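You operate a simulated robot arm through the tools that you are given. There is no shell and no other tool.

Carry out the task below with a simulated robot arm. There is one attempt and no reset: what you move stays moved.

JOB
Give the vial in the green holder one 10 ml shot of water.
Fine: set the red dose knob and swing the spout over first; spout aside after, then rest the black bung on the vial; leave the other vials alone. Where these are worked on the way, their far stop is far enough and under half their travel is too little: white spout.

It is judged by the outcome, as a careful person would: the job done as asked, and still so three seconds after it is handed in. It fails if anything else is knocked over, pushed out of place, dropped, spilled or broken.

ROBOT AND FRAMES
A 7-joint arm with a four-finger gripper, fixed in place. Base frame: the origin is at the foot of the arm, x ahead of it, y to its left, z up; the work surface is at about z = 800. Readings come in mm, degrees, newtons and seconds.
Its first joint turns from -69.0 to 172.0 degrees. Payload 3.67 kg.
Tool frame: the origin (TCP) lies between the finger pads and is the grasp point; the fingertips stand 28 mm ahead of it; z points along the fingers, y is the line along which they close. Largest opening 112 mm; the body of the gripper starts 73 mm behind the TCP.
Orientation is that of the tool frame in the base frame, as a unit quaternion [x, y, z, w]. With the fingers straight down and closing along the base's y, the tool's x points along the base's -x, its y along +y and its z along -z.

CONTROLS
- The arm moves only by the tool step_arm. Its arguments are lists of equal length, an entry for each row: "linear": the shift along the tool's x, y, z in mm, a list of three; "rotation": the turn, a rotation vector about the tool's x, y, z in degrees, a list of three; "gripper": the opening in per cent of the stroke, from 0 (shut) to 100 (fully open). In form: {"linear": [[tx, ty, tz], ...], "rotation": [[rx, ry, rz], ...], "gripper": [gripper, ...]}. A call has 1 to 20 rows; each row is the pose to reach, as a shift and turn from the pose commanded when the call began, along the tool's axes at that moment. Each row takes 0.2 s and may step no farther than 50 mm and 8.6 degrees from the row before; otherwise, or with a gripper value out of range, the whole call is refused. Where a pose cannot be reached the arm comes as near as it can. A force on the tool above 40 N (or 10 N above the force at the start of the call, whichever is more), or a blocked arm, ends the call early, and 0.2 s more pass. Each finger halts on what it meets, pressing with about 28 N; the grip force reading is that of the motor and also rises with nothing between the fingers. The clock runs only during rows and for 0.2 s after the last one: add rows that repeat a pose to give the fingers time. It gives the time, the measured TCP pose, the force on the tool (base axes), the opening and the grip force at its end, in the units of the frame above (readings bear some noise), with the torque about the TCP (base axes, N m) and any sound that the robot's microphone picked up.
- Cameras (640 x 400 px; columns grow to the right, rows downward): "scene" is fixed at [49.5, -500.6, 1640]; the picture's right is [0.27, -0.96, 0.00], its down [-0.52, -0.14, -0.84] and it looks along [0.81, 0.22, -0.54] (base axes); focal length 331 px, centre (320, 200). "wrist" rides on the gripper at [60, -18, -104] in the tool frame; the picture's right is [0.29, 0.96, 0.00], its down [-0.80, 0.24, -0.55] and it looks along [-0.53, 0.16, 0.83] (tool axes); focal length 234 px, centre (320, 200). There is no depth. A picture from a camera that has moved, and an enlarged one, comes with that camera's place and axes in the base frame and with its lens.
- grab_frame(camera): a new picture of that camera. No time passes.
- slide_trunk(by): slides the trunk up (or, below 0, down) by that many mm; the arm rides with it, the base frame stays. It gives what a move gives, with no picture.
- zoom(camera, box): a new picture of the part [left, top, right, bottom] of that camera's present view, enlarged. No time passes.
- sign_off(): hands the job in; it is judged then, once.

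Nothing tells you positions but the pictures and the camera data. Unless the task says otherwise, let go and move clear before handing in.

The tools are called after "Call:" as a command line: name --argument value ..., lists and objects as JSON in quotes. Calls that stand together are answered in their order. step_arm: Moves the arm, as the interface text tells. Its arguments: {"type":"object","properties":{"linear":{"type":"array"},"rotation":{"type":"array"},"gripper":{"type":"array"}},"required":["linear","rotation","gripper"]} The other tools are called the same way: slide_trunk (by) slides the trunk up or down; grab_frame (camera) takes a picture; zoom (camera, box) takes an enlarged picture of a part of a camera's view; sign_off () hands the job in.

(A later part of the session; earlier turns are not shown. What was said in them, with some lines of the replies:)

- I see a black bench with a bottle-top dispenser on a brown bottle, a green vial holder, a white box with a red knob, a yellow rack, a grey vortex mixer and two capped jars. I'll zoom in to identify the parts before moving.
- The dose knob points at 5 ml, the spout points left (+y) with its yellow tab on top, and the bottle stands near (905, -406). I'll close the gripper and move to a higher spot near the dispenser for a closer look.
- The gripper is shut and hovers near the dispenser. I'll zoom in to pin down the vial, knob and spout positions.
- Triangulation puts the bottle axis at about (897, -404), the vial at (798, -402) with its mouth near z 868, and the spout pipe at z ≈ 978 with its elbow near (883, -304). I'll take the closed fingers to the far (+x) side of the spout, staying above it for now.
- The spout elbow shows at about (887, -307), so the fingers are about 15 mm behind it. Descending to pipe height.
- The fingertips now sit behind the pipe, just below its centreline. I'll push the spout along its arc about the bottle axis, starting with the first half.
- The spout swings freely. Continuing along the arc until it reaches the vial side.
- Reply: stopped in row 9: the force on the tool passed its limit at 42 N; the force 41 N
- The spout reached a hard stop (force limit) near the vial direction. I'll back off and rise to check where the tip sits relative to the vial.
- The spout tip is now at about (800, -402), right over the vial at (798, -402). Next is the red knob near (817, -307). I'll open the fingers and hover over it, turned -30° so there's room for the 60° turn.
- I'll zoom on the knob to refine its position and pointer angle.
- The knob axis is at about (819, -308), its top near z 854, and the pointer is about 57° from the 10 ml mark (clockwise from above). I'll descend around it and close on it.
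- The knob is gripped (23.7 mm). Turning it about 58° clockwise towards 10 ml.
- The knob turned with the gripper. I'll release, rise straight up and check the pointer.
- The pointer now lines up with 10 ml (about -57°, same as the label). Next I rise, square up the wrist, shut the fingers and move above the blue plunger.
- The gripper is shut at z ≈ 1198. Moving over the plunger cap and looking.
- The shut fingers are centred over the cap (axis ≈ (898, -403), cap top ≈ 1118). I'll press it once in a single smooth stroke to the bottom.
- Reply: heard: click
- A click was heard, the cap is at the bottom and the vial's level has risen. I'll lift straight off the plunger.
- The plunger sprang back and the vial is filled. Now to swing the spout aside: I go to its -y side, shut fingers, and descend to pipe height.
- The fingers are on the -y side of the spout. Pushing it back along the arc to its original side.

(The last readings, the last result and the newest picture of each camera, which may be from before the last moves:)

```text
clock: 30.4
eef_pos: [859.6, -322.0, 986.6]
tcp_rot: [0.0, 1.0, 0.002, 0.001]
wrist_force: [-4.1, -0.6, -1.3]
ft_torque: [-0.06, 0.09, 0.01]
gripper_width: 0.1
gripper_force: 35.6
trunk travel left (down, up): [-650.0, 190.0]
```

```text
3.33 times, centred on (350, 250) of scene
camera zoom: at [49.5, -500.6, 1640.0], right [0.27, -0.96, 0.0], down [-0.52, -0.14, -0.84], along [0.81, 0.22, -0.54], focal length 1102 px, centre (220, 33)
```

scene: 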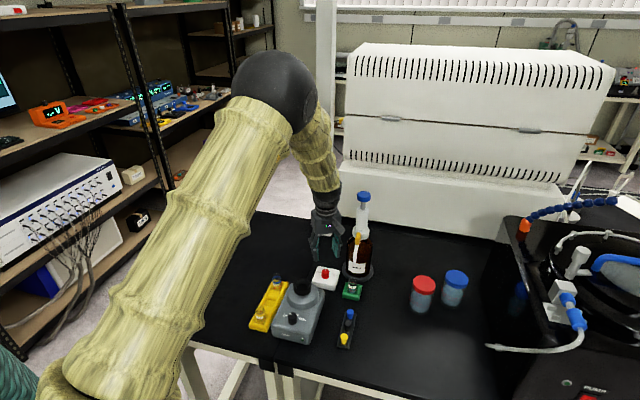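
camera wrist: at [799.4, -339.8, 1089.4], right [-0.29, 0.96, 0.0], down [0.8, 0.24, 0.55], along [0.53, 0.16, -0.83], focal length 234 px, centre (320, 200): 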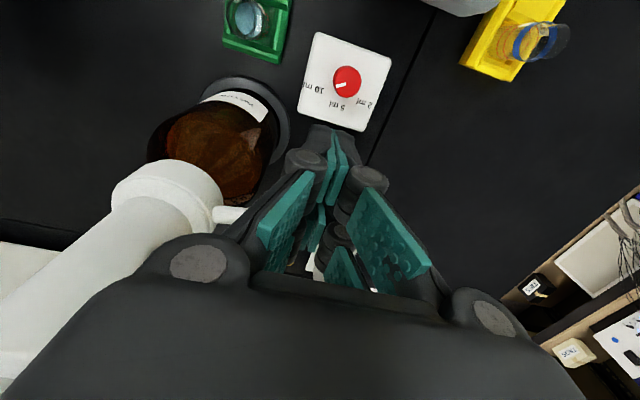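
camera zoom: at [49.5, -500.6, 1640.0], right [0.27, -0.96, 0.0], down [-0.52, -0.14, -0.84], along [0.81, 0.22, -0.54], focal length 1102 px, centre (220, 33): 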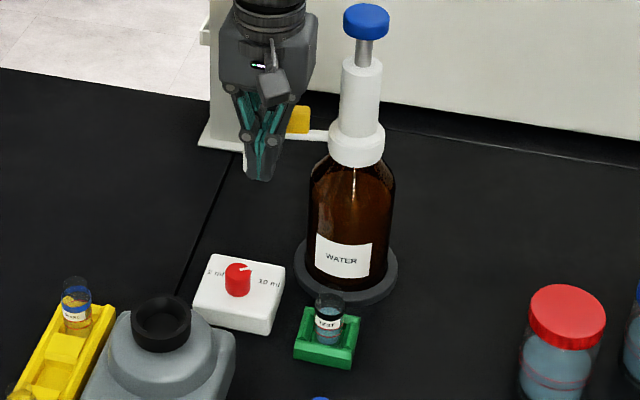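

The spout is back at its original side, clear of the vial. I'll back off, rise and travel over to the bung rack near (649, -416).

Call:
step_arm --linear '[[12, 0, 0], [25, 0, -20], [40, 0, -60], [70, -15, -90], [110, -40, -90], [150, -65, -90], [190, -88, -80], [209, -94, -50], [209, -94, -10], [209, -94, 20], [209, -94, 20]]' --rotation '[[0, 0, 0], [0, 0, 0], [0, 0, 0], [0, 0, 0], [0, 0, 0], [0, 0, 0], [0, 0, 0], [0, 0, 0], [0, 0, 0], [0, 0, 0], [0, 0, 0]]' --gripper '[0, 0, 0, 0, 20, 40, 40, 40, 40, 40, 40]'

Call:
grab_frame --camera "wrist"

Call:
zoom --camera "wrist" --box '[256, 40, 384, 120]'

Call:
zoom --camera "scene" --box '[310, 200, 410, 300]'

```text
clock: 32.8
eef_pos: [651.5, -417.7, 967.7]
tcp_rot: [-0.001, 1.0, 0.002, 0.002]
wrist_force: [0.5, -0.2, -0.1]
ft_torque: [-0.02, -0.05, -0.02]
gripper_width: 45.0
gripper_force: 0.1
trunk travel left (down, up): [-650.0, 190.0]
```

```text
taken
camera wrist: at [591.9, -435.0, 1070.2], right [-0.29, 0.96, 0.0], down [0.8, 0.24, 0.56], along [0.53, 0.16, -0.83], focal length 234 px, centre (320, 200)
```

wrist: 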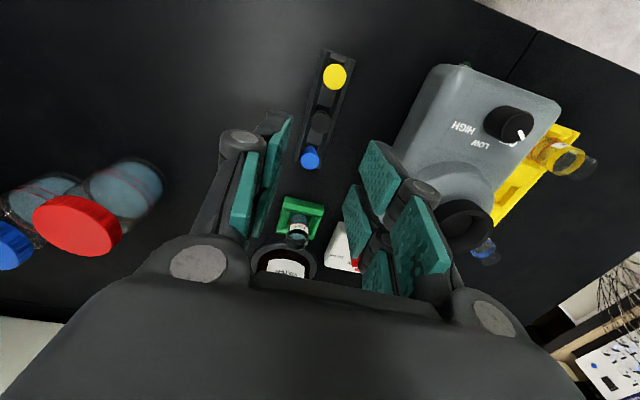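

```text
5.00 times, centred on (320, 80) of wrist
camera zoom: at [591.9, -435.0, 1070.2], right [-0.29, 0.96, 0.0], down [0.8, 0.24, 0.56], along [0.53, 0.16, -0.83], focal length 1171 px, centre (320, 800)
```

zoom: 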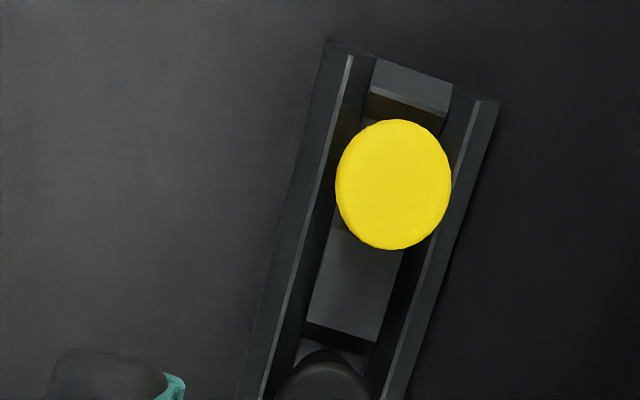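

```text
4.00 times, centred on (360, 250) of scene
camera zoom: at [49.5, -500.6, 1640.0], right [0.27, -0.96, 0.0], down [-0.52, -0.14, -0.84], along [0.81, 0.22, -0.54], focal length 1322 px, centre (160, 0)
```

zoom: 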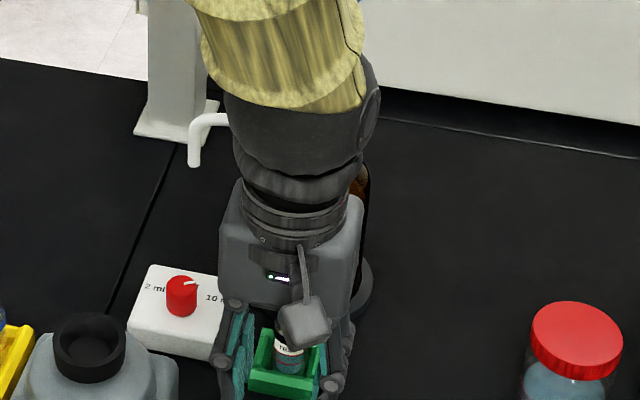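

I'll zoom on the black bung in the wrist view for a fine position.

Call:
zoom --camera "wrist" --box '[288, 80, 352, 180]'

Call:
zoom --camera "scene" --box '[325, 300, 369, 350]'

```text
4.00 times, centred on (320, 130) of wrist
camera zoom: at [591.9, -435.0, 1070.2], right [-0.29, 0.96, 0.0], down [0.8, 0.24, 0.56], along [0.53, 0.16, -0.83], focal length 937 px, centre (320, 480)
```

zoom: 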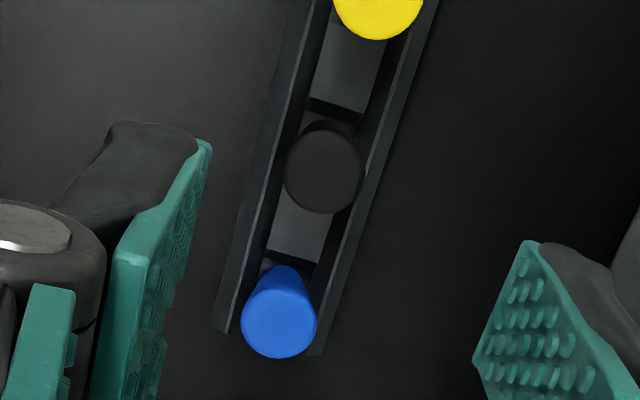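

```text
8.00 times, centred on (347, 325) of scene
camera zoom: at [49.5, -500.6, 1640.0], right [0.27, -0.96, 0.0], down [-0.52, -0.14, -0.84], along [0.81, 0.22, -0.54], focal length 2645 px, centre (104, -800)
```

zoom: 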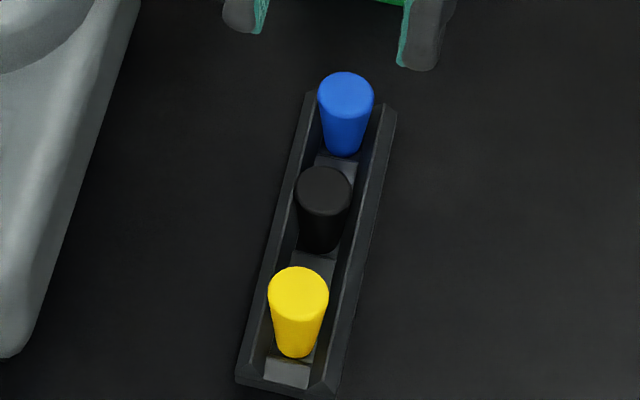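

The black bung is at about (654, -415), top near z 833, and the rack rails top out near z 814. I'll descend with fingers either side in y, tips just above the rails, and grip it.

Call:
step_arm --linear '[[-2.5, 2.4, 35], [-2.5, 2.4, 70], [-2.5, 2.4, 100], [-2.5, 2.4, 115], [-2.5, 2.4, 121], [-2.5, 2.4, 121]]' --rotation '[[0, 0, 0], [0, 0, 0], [0, 0, 0], [0, 0, 0], [0, 0, 0], [0, 0, 0]]' --gripper '[40, 40, 40, 40, 40, 40]'

Call:
zoom --camera "wrist" --box '[240, 80, 400, 260]'

Call:
zoom --camera "scene" --box '[300, 270, 400, 350]'

```text
clock: 34.2
eef_pos: [654.3, -414.4, 846.6]
tcp_rot: [0.002, 1.0, 0.002, 0.0]
wrist_force: [0.0, -0.6, 0.0]
ft_torque: [0.02, 0.02, -0.02]
gripper_width: 44.7
gripper_force: 0.1
trunk travel left (down, up): [-650.0, 190.0]
```

```text
2.22 times, centred on (320, 170) of wrist
camera zoom: at [593.9, -432.2, 948.5], right [-0.29, 0.96, 0.0], down [0.8, 0.24, 0.56], along [0.53, 0.16, -0.83], focal length 520 px, centre (320, 267)
```

zoom: 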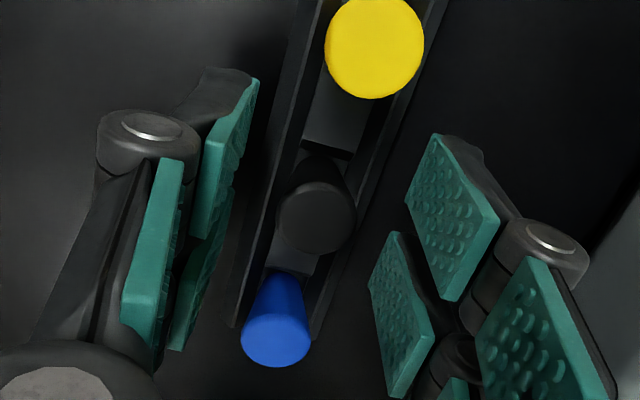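

```text
5.00 times, centred on (350, 310) of scene
camera zoom: at [49.5, -500.6, 1640.0], right [0.27, -0.96, 0.0], down [-0.52, -0.14, -0.84], along [0.81, 0.22, -0.54], focal length 1653 px, centre (170, -350)
```

zoom: 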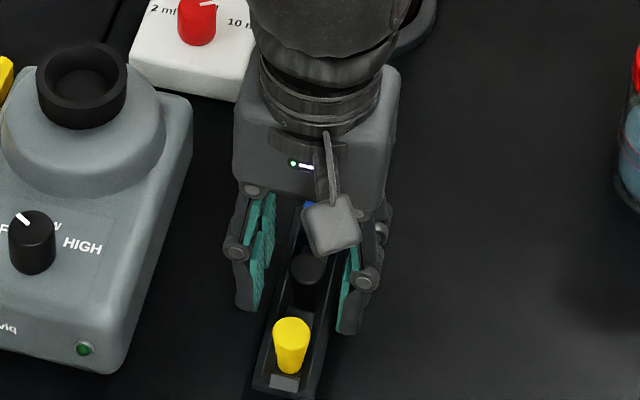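

The fingers straddle the black bung, centred within 1 mm. Closing on it, then lifting a little to check.

Call:
step_arm --linear '[[0, -0.7, 0], [0, -0.7, 0], [0, -0.7, 0], [0, -0.7, 0], [0, -0.7, 0]]' --rotation '[[0, 0, 0], [0, 0, 0], [0, 0, 0], [0, 0, 0], [0, 0, 0]]' --gripper '[30, 24, 18, 5, 5]'

Call:
zoom --camera "wrist" --box '[240, 80, 400, 260]'

```text
clock: 35.4
eef_pos: [652.9, -414.4, 845.6]
tcp_rot: [-0.001, 1.0, 0.002, 0.0]
wrist_force: [-0.6, -0.4, 0.2]
ft_torque: [0.01, 0.03, 0.0]
gripper_width: 13.5
gripper_force: 27.8
trunk travel left (down, up): [-650.0, 190.0]
```

```text
2.22 times, centred on (320, 170) of wrist
camera zoom: at [593.9, -432.9, 948.6], right [-0.29, 0.96, 0.0], down [0.8, 0.24, 0.55], along [0.53, 0.16, -0.83], focal length 520 px, centre (320, 267)
```

zoom: 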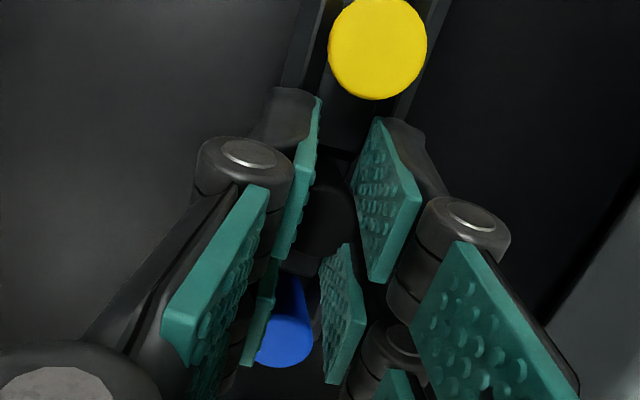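

The reading is 13.5 mm, narrower than I expected, so I'll look closely before lifting.

Call:
zoom --camera "wrist" --box '[290, 110, 354, 190]'

Call:
zoom --camera "scene" --box '[325, 300, 373, 350]'

```text
5.00 times, centred on (322, 150) of wrist
camera zoom: at [593.9, -432.9, 948.6], right [-0.29, 0.96, 0.0], down [0.8, 0.24, 0.55], along [0.53, 0.16, -0.83], focal length 1171 px, centre (310, 450)
```

zoom: 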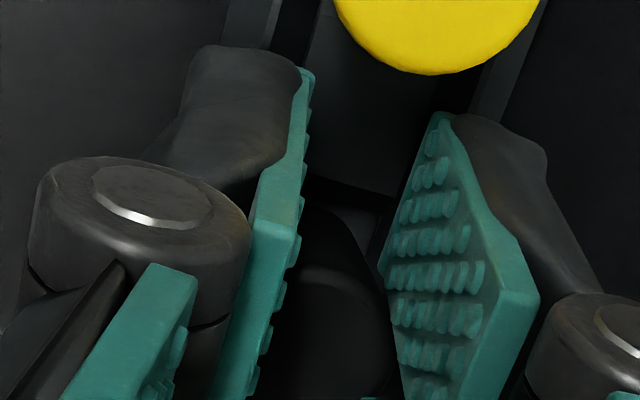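

```text
8.00 times, centred on (349, 325) of scene
camera zoom: at [49.5, -500.6, 1640.0], right [0.27, -0.96, 0.0], down [-0.52, -0.14, -0.84], along [0.81, 0.22, -0.54], focal length 2645 px, centre (88, -800)
```

zoom: 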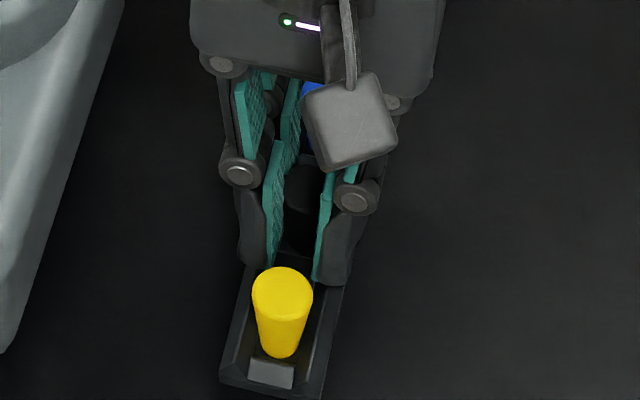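

The bung appears held between the pads. Lifting 50 mm to confirm.

Call:
step_arm --linear '[[0, 0, -8], [0, 0, -20], [0, 0, -35], [0, 0, -60], [0, 0, -60]]' --rotation '[[0, 0, 0], [0, 0, 0], [0, 0, 0], [0, 0, 0], [0, 0, 0]]' --gripper '[5, 5, 5, 5, 5]'

Call:
zoom --camera "wrist" --box '[256, 80, 384, 200]'

Call:
zoom --camera "scene" --box '[325, 285, 373, 345]'

```text
clock: 36.6
eef_pos: [654.7, -415.7, 905.0]
tcp_rot: [0.0, 1.0, 0.002, 0.001]
wrist_force: [0.1, -0.6, -0.5]
ft_torque: [-0.02, 0.02, -0.03]
gripper_width: 13.3
gripper_force: 28.2
trunk travel left (down, up): [-650.0, 190.0]
```

```text
3.33 times, centred on (320, 140) of wrist
camera zoom: at [595.4, -433.0, 1008.0], right [-0.29, 0.96, 0.0], down [0.8, 0.24, 0.55], along [0.53, 0.16, -0.83], focal length 781 px, centre (320, 400)
```

zoom: 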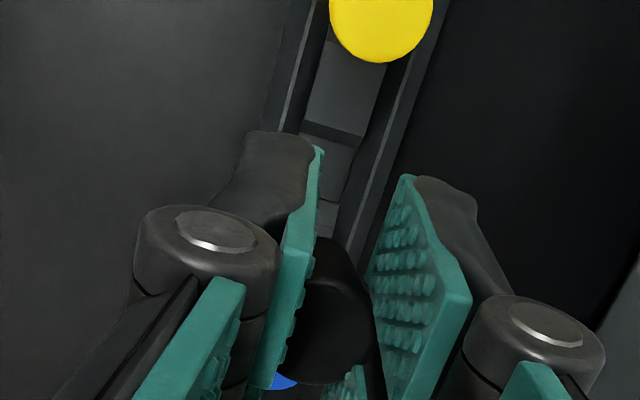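

```text
6.67 times, centred on (349, 315) of scene
camera zoom: at [49.5, -500.6, 1640.0], right [0.27, -0.96, 0.0], down [-0.52, -0.14, -0.84], along [0.81, 0.22, -0.54], focal length 2204 px, centre (127, -567)
```

zoom: 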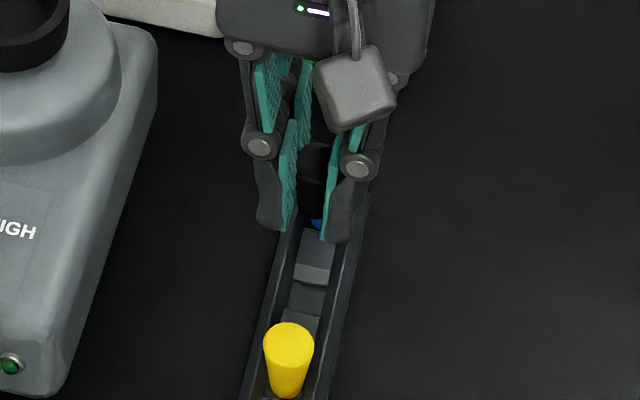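

The bung is out and held upright, its lower end protruding below the fingertips. I'll carry it high over the vial and check alignment from there.

Call:
step_arm --linear '[[0, 0, -40], [0, 0, -80], [-20, 3, -95], [-50, 6, -95], [-85, 9, -95], [-120, 12, -95], [-143, 13.5, -95], [-143, 13.5, -95], [-143, 13.5, -95]]' --rotation '[[0, 0, 0], [0, 0, 0], [0, 0, 0], [0, 0, 0], [0, 0, 0], [0, 0, 0], [0, 0, 0], [0, 0, 0], [0, 0, 0]]' --gripper '[5, 5, 5, 5, 5, 5, 5, 5, 5]'

Call:
grab_frame --camera "wrist"

Call:
zoom --camera "wrist" --box '[256, 80, 384, 200]'

Call:
zoom --camera "scene" --box '[320, 230, 384, 300]'

```text
clock: 38.6
eef_pos: [796.4, -402.1, 1001.8]
tcp_rot: [-0.001, 1.0, 0.002, 0.0]
wrist_force: [0.4, 0.6, -0.1]
ft_torque: [-0.03, 0.0, -0.01]
gripper_width: 13.0
gripper_force: 27.6
trunk travel left (down, up): [-650.0, 190.0]
```

```text
taken
camera wrist: at [737.4, -419.8, 1104.1], right [-0.29, 0.96, 0.0], down [0.8, 0.24, 0.55], along [0.53, 0.16, -0.83], focal length 234 px, centre (320, 200)
```

wrist: 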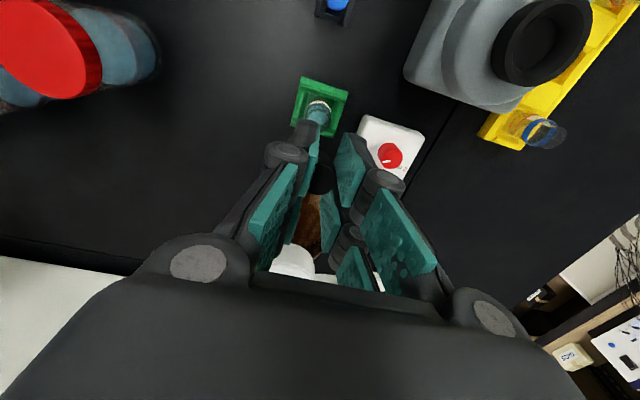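

```text
3.33 times, centred on (320, 140) of wrist
camera zoom: at [737.4, -419.8, 1104.1], right [-0.29, 0.96, 0.0], down [0.8, 0.24, 0.55], along [0.53, 0.16, -0.83], focal length 781 px, centre (320, 400)
```

zoom: 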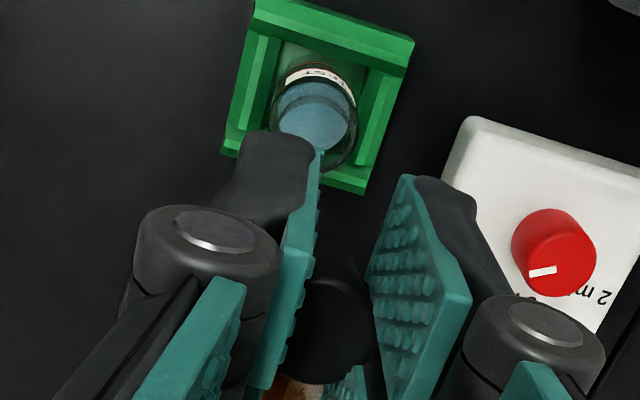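

```text
5.71 times, centred on (352, 265) of scene
camera zoom: at [49.5, -500.6, 1640.0], right [0.27, -0.96, 0.0], down [-0.52, -0.14, -0.84], along [0.81, 0.22, -0.54], focal length 1889 px, centre (137, -171)
```

zoom: 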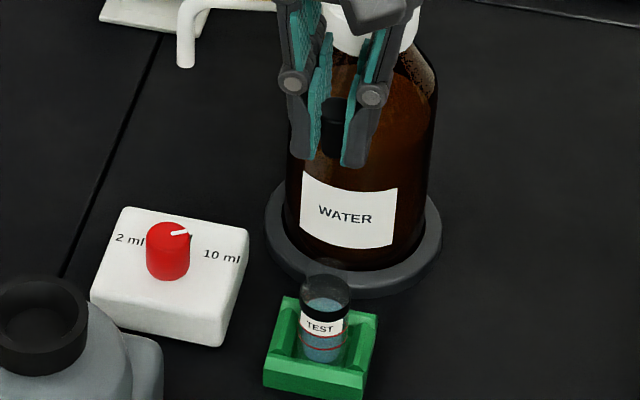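

The bung is nearly above the vial but the finger hides part of the mouth. I'll shift 30 mm forward for an unobstructed view of it.

Call:
step_arm --linear '[[-15, 0, 0], [-30, 0, 0], [-30, 0, 0]]' --rotation '[[0, 0, 0], [0, 0, 0], [0, 0, 0]]' --gripper '[5, 5, 5]'

Call:
zoom --camera "wrist" --box '[280, 50, 360, 130]'

Call:
zoom --camera "scene" --box '[330, 262, 378, 302]'

```text
clock: 39.4
eef_pos: [827.1, -402.0, 1001.0]
tcp_rot: [0.0, 1.0, 0.002, 0.0]
wrist_force: [-0.2, 0.0, 0.7]
ft_torque: [0.01, 0.0, 0.0]
gripper_width: 12.9
gripper_force: 28.1
trunk travel left (down, up): [-650.0, 190.0]
```

```text
5.00 times, centred on (320, 90) of wrist
camera zoom: at [766.7, -420.1, 1103.5], right [-0.29, 0.96, 0.0], down [0.8, 0.24, 0.56], along [0.53, 0.16, -0.83], focal length 1171 px, centre (320, 750)
```

zoom: 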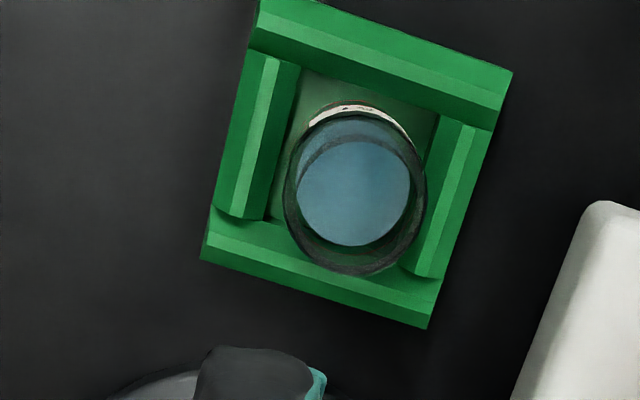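

```text
10.00 times, centred on (354, 282) of scene
camera zoom: at [49.5, -500.6, 1640.0], right [0.27, -0.96, 0.0], down [-0.52, -0.14, -0.84], along [0.81, 0.22, -0.54], focal length 3306 px, centre (-20, -620)
```

zoom: 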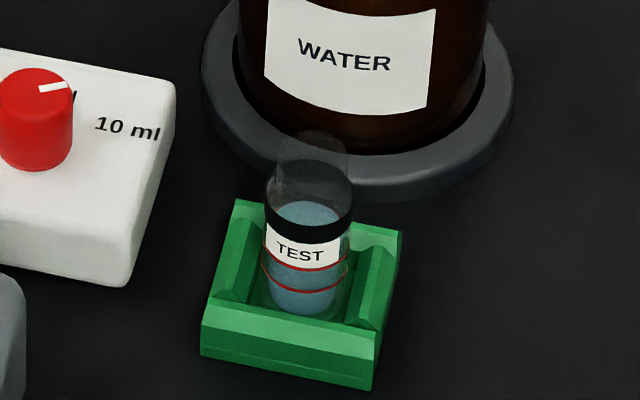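

The vial mouth works out at about (797.5, -402.7), z ≈ 875. I'll move back over it and descend until the bung hangs just above the mouth, then check in the scene view.

Call:
step_arm --linear '[[15, -0.5, 0], [29.4, -0.6, 0], [29.4, -0.6, 25], [29.4, -0.6, 50], [29.4, -0.6, 68], [29.4, -0.6, 68], [29.4, -0.6, 68]]' --rotation '[[0, 0, 0], [0, 0, 0], [0, 0, 0], [0, 0, 0], [0, 0, 0], [0, 0, 0], [0, 0, 0]]' --gripper '[5, 5, 5, 5, 5, 5, 5]'

Call:
zoom --camera "scene" --box '[330, 252, 378, 292]'

Call:
zoom --camera "wrist" --box '[256, 80, 384, 200]'

```text
clock: 41.0
eef_pos: [796.9, -401.6, 934.1]
tcp_rot: [0.0, 1.0, 0.001, 0.0]
wrist_force: [0.4, -0.6, 0.5]
ft_torque: [-0.03, 0.01, 0.02]
gripper_width: 13.4
gripper_force: 27.9
trunk travel left (down, up): [-650.0, 190.0]
```

```text
10.00 times, centred on (354, 272) of scene
camera zoom: at [49.5, -500.6, 1640.0], right [0.27, -0.96, 0.0], down [-0.52, -0.14, -0.84], along [0.81, 0.22, -0.54], focal length 3306 px, centre (-20, -520)
```

zoom: 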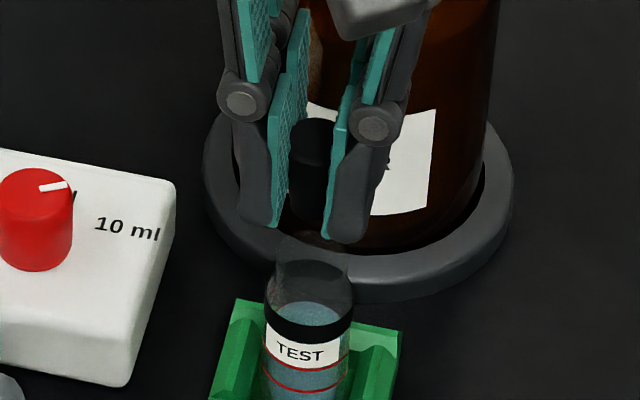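

```text
3.33 times, centred on (320, 140) of wrist
camera zoom: at [737.2, -419.7, 1036.2], right [-0.29, 0.96, 0.0], down [0.8, 0.24, 0.55], along [0.53, 0.16, -0.83], focal length 781 px, centre (320, 400)
```

zoom: 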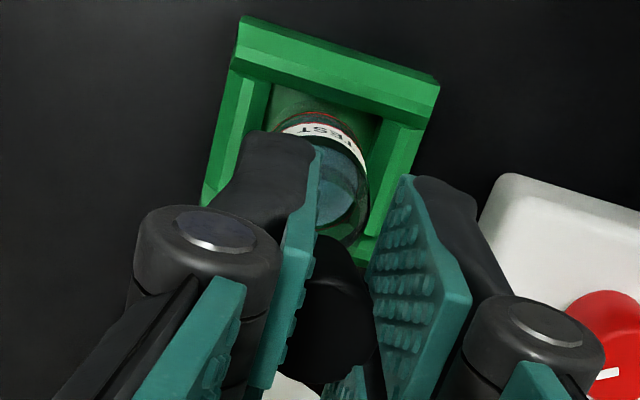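

I'll zoom further to compare the bung's centreline with the vial neck's.

Call:
zoom --camera "scene" --box '[342, 262, 366, 282]'

Call:
zoom --camera "wrist" --box '[300, 100, 348, 160]'

```text
16.00 times, centred on (354, 272) of scene
camera zoom: at [49.5, -500.6, 1640.0], right [0.27, -0.96, 0.0], down [-0.52, -0.14, -0.84], along [0.81, 0.22, -0.54], focal length 5290 px, centre (-224, -952)
```

zoom: 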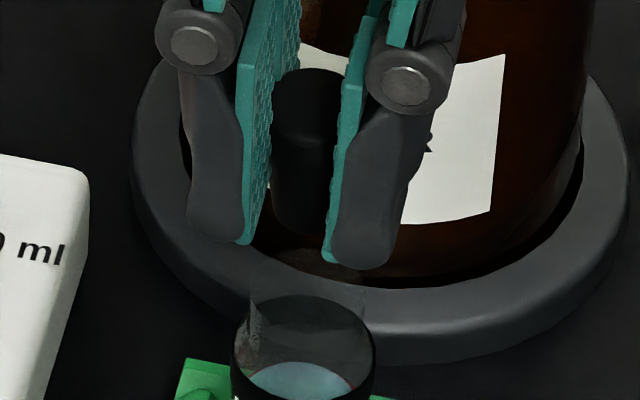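

```text
6.67 times, centred on (324, 130) of wrist
camera zoom: at [737.2, -419.7, 1036.2], right [-0.29, 0.96, 0.0], down [0.8, 0.24, 0.55], along [0.53, 0.16, -0.83], focal length 1561 px, centre (293, 667)
```

zoom: 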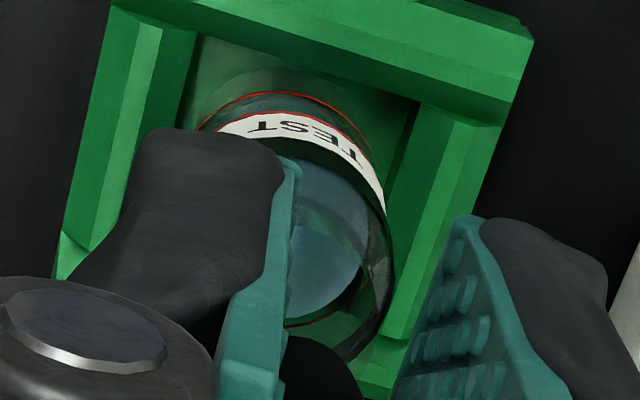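

The bung sits about 2 mm too far to the left (+y) relative to the neck, and its lower end is roughly 15 mm above the mouth. I'll correct sideways and lower 11 mm, then look again.

Call:
step_arm --linear '[[-0.4, -1, 0], [-0.5, -1.8, 0], [-0.5, -1.8, 6], [-0.5, -1.8, 11], [-0.5, -1.8, 11]]' --rotation '[[0, 0, 0], [0, 0, 0], [0, 0, 0], [0, 0, 0], [0, 0, 0]]' --gripper '[5, 5, 5, 5, 5]'

Call:
zoom --camera "scene" --box '[342, 262, 366, 282]'

Call:
zoom --camera "wrist" --box '[300, 110, 348, 170]'

```text
clock: 42.2
eef_pos: [798.0, -403.4, 921.6]
tcp_rot: [0.0, 1.0, 0.002, 0.0]
wrist_force: [0.7, 0.2, -0.8]
ft_torque: [0.0, 0.01, 0.01]
gripper_width: 13.0
gripper_force: 28.2
trunk travel left (down, up): [-650.0, 190.0]
```

```text
16.00 times, centred on (354, 272) of scene
camera zoom: at [49.5, -500.6, 1640.0], right [0.27, -0.96, 0.0], down [-0.52, -0.14, -0.84], along [0.81, 0.22, -0.54], focal length 5290 px, centre (-224, -952)
```

zoom: 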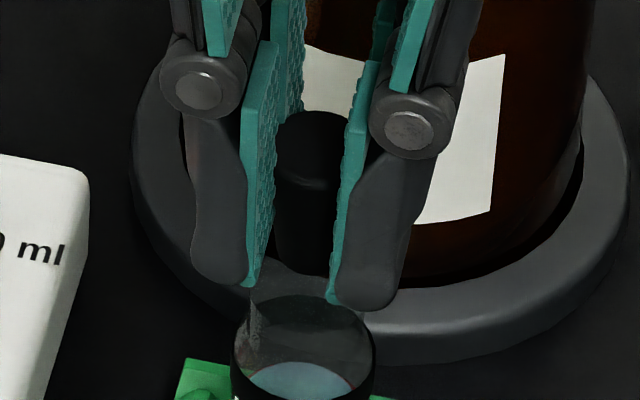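

```text
6.67 times, centred on (324, 140) of wrist
camera zoom: at [737.8, -420.9, 1024.7], right [-0.29, 0.96, 0.0], down [0.8, 0.24, 0.56], along [0.53, 0.16, -0.83], focal length 1561 px, centre (293, 600)
```

zoom: 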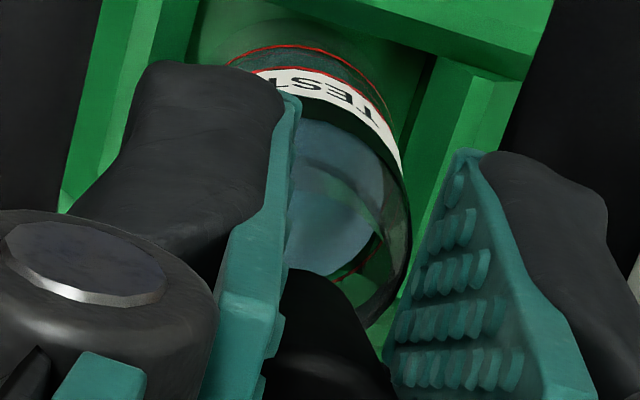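

The bung is now centred over the neck and about 9 mm above it. Lowering gently into the mouth.

Call:
step_arm --linear '[[0, 0, 3], [0, 0, 6], [0, 0, 9], [0, 0, 11], [0, 0, 13], [0, 0, 13]]' --rotation '[[0, 0, 0], [0, 0, 0], [0, 0, 0], [0, 0, 0], [0, 0, 0], [0, 0, 0]]' --gripper '[5, 5, 5, 5, 5, 5]'

Call:
zoom --camera "scene" --box '[342, 265, 366, 285]'

Call:
zoom --camera "wrist" --box '[300, 110, 348, 170]'

```text
clock: 43.6
eef_pos: [798.4, -404.0, 909.3]
tcp_rot: [0.0, 1.0, 0.002, 0.0]
wrist_force: [-0.2, 0.5, -1.0]
ft_torque: [-0.02, 0.01, -0.02]
gripper_width: 12.7
gripper_force: 28.0
trunk travel left (down, up): [-650.0, 190.0]
```

```text
16.00 times, centred on (354, 275) of scene
camera zoom: at [49.5, -500.6, 1640.0], right [0.27, -0.96, 0.0], down [-0.52, -0.14, -0.84], along [0.81, 0.22, -0.54], focal length 5290 px, centre (-224, -1000)
```

zoom: 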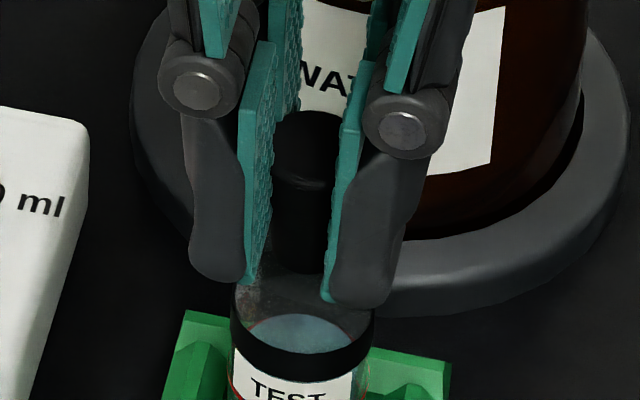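

```text
6.67 times, centred on (324, 140) of wrist
camera zoom: at [738.3, -420.7, 1011.8], right [-0.29, 0.96, 0.0], down [0.8, 0.24, 0.55], along [0.53, 0.16, -0.83], focal length 1561 px, centre (293, 600)
```

zoom: 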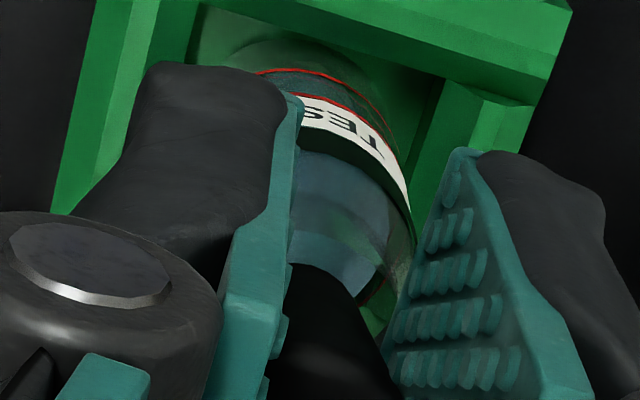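

No contact force and the bung's lower end seems to be just entering the neck. Lowering a few more millimetres while watching the force.

Call:
step_arm --linear '[[0, 0, 1.5], [0, 0, 3], [0, 0, 4.5], [0, 0, 6], [0, 0, 6]]' --rotation '[[0, 0, 0], [0, 0, 0], [0, 0, 0], [0, 0, 0], [0, 0, 0]]' --gripper '[5, 5, 5, 5, 5]'

Call:
zoom --camera "scene" --box '[342, 265, 366, 285]'

Call:
zoom --camera "wrist" --box '[300, 110, 348, 170]'

```text
clock: 44.8
eef_pos: [798.0, -401.6, 903.2]
tcp_rot: [0.0, 1.0, 0.002, 0.001]
wrist_force: [1.1, -0.4, 4.7]
ft_torque: [-0.01, -0.03, 0.0]
gripper_width: 12.3
gripper_force: 28.5
trunk travel left (down, up): [-650.0, 190.0]
```

```text
16.00 times, centred on (354, 275) of scene
camera zoom: at [49.5, -500.6, 1640.0], right [0.27, -0.96, 0.0], down [-0.52, -0.14, -0.84], along [0.81, 0.22, -0.54], focal length 5290 px, centre (-224, -1000)
```

zoom: 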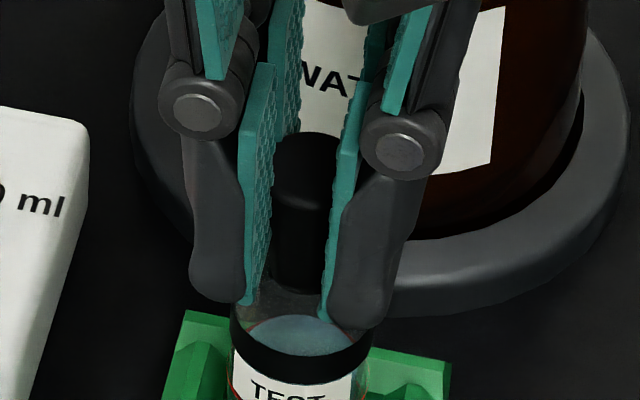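

```text
6.67 times, centred on (324, 140) of wrist
camera zoom: at [738.1, -420.7, 1006.3], right [-0.29, 0.96, 0.0], down [0.8, 0.24, 0.56], along [0.53, 0.16, -0.83], focal length 1561 px, centre (293, 600)
```

zoom: 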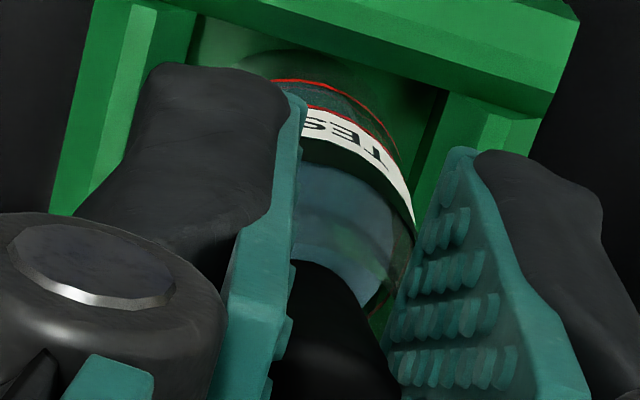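

There's light contact (about 5 N), the bung hasn't slipped in the fingers, and its lower end is below the neck's rim. I'll open the fingers gently and check before rising.

Call:
step_arm --linear '[[0, 0, 0], [0, 0, 0], [0, 0, 0], [0, 0, 0], [0, 0, 0], [0, 0, 0]]' --rotation '[[0, 0, 0], [0, 0, 0], [0, 0, 0], [0, 0, 0], [0, 0, 0], [0, 0, 0]]' --gripper '[14, 18, 23, 30, 36, 36]'

Call:
zoom --camera "scene" --box '[342, 265, 366, 285]'

Call:
zoom --camera "wrist" --box '[276, 110, 364, 200]'

```text
clock: 46.2
eef_pos: [797.7, -403.9, 903.2]
tcp_rot: [0.0, 1.0, 0.002, 0.0]
wrist_force: [-1.2, -0.4, -0.5]
ft_torque: [0.03, 0.01, -0.01]
gripper_width: 40.6
gripper_force: 0.0
trunk travel left (down, up): [-650.0, 190.0]
```

```text
16.00 times, centred on (354, 275) of scene
camera zoom: at [49.5, -500.6, 1640.0], right [0.27, -0.96, 0.0], down [-0.52, -0.14, -0.84], along [0.81, 0.22, -0.54], focal length 5290 px, centre (-224, -1000)
```

zoom: 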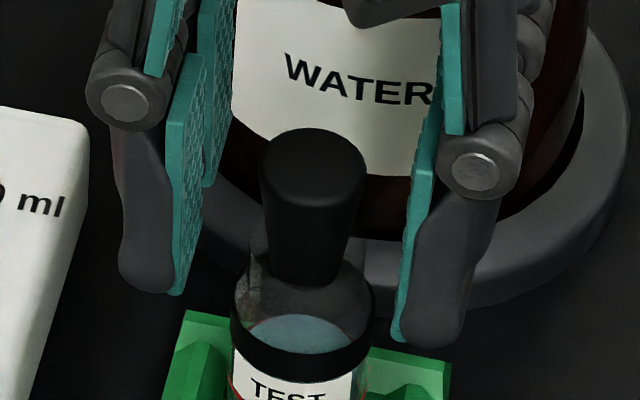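

```text
4.44 times, centred on (320, 155) of wrist
camera zoom: at [738.1, -421.0, 1005.7], right [-0.29, 0.96, 0.0], down [0.8, 0.24, 0.55], along [0.53, 0.16, -0.83], focal length 1041 px, centre (320, 400)
```

zoom: 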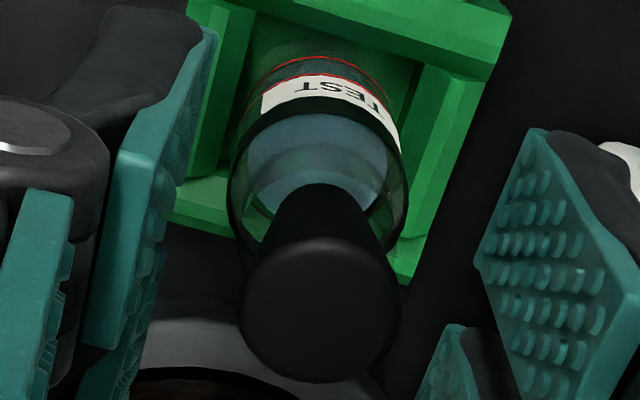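

The bung stands upright in the neck on its own. I'll rise straight up and clear.

Call:
step_arm --linear '[[0, 0, -3], [0, 0, -12], [0, 0, -30], [0, 0, -60], [0, 0, -100], [20, 0, -145], [50, 0, -180], [80, 0, -200], [80, 0, -200]]' --rotation '[[0, 0, 0], [0, 0, 0], [0, 0, 0], [0, 0, 0], [0, 0, 0], [0, 0, 0], [0, 0, 0], [0, 0, 0], [0, 0, 0]]' --gripper '[42, 42, 42, 42, 42, 42, 42, 42, 42]'

Call:
zoom --camera "scene" --box '[334, 260, 374, 300]'

Call:
grab_frame --camera "scene"

Call:
grab_frame --camera "wrist"

```text
clock: 48.2
eef_pos: [716.8, -404.1, 1104.0]
tcp_rot: [0.0, 1.0, 0.002, -0.001]
wrist_force: [0.7, -0.2, -0.2]
ft_torque: [0.02, 0.07, -0.02]
gripper_width: 47.2
gripper_force: 0.0
trunk travel left (down, up): [-650.0, 190.0]
```

```text
10.00 times, centred on (354, 280) of scene
camera zoom: at [49.5, -500.6, 1640.0], right [0.27, -0.96, 0.0], down [-0.52, -0.14, -0.84], along [0.81, 0.22, -0.54], focal length 3306 px, centre (-20, -600)
```

zoom: 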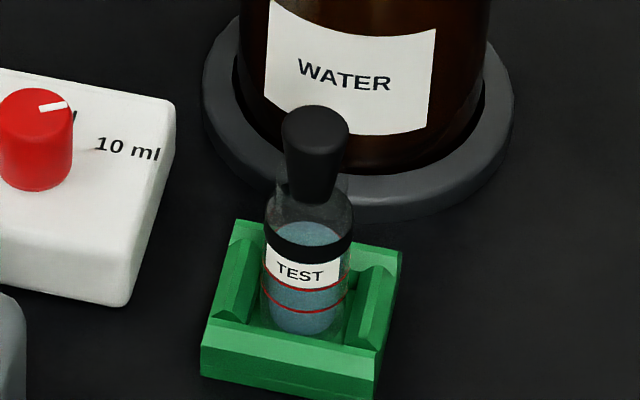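

```text
taken
```

scene: 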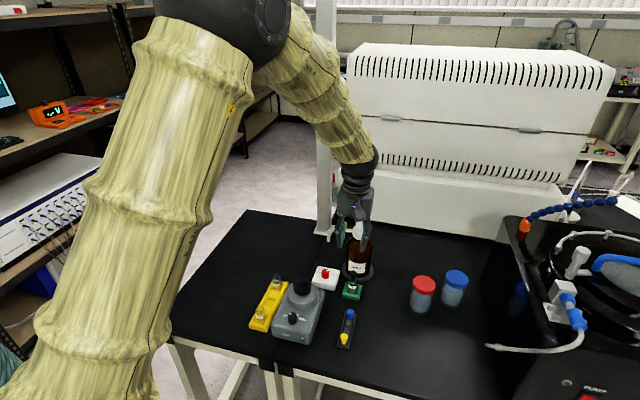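

```text
taken
camera wrist: at [658.0, -422.2, 1205.2], right [-0.29, 0.96, 0.0], down [0.8, 0.24, 0.55], along [0.53, 0.16, -0.83], focal length 234 px, centre (320, 200)
```

wrist: 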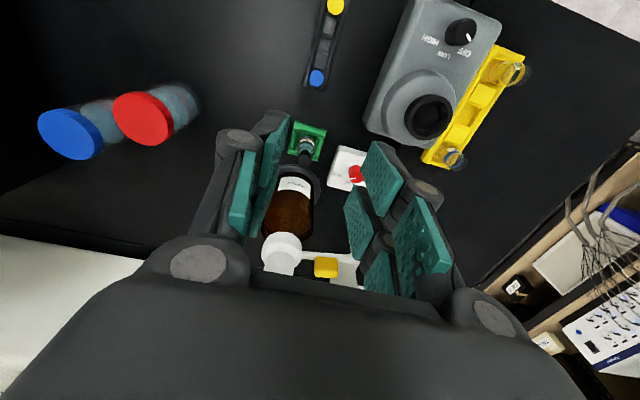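

The bung rests upright in the vial neck, the spout is aside, and the other items are where they were. I'll wait a moment and recheck that it is stable.

Call:
step_arm --linear '[[0, 0, -20], [0, 0, -40], [0, 0, -40], [0, 0, -40], [0, 0, -40], [0, 0, -40], [0, 0, -40], [0, 0, -40], [0, 0, -40], [0, 0, -40]]' --rotation '[[0, 0, 0], [0, 0, 0], [0, 0, 0], [0, 0, 0], [0, 0, 0], [0, 0, 0], [0, 0, 0], [0, 0, 0], [0, 0, 0], [0, 0, 0]]' --gripper '[42, 42, 42, 42, 42, 42, 42, 42, 42, 42]'

Call:
zoom --camera "scene" --box '[334, 260, 374, 300]'

Call:
zoom --camera "scene" --box '[240, 180, 400, 280]'

```text
clock: 50.4
eef_pos: [716.8, -403.2, 1142.4]
tcp_rot: [0.0, 1.0, 0.002, 0.0]
wrist_force: [0.0, 0.7, -0.6]
ft_torque: [0.01, -0.04, -0.02]
gripper_width: 47.2
gripper_force: 0.1
trunk travel left (down, up): [-650.0, 190.0]
```

```text
10.00 times, centred on (354, 280) of scene
camera zoom: at [49.5, -500.6, 1640.0], right [0.27, -0.96, 0.0], down [-0.52, -0.14, -0.84], along [0.81, 0.22, -0.54], focal length 3306 px, centre (-20, -600)
```

zoom: 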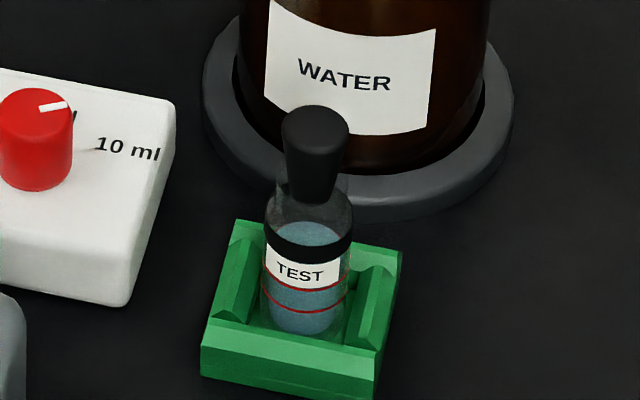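

```text
4.00 times, centred on (320, 230) of scene
camera zoom: at [49.5, -500.6, 1640.0], right [0.27, -0.96, 0.0], down [-0.52, -0.14, -0.84], along [0.81, 0.22, -0.54], focal length 1322 px, centre (320, 80)
```

zoom: 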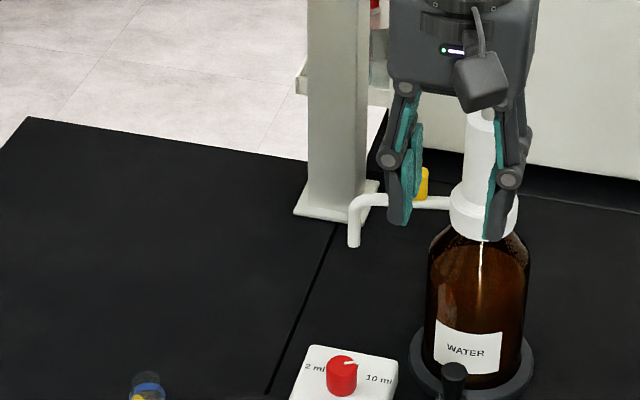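

The bung is steady in the vial, the spout is back at its rest side, the knob is at 10 ml and the arm is clear. Handing in.

Call:
sign_off

```text
The job is handed in.
```

The vial in the green holder got one 10 ml shot of water, and the job is handed in. I heard a single click from the plunger and the water level rose; I didn't measure the volume beyond the knob setting.

- **Dose knob:** I turned the red knob from 5 ml to the 10 ml mark, after swinging the spout over and before dispensing.
- **Spout:** I swung it to its far stop over the vial for the shot. Afterwards I pushed it back to about where it started, clear of the vial.
- **Bung:** The black bung stands upright in the vial's neck, about 8 mm in. It had not moved when I checked about two seconds later.
- **Everything else:** I saw nothing knocked over or out of place and no spill. I didn't touch the other vials, and the gripper was open and clear at hand-in.
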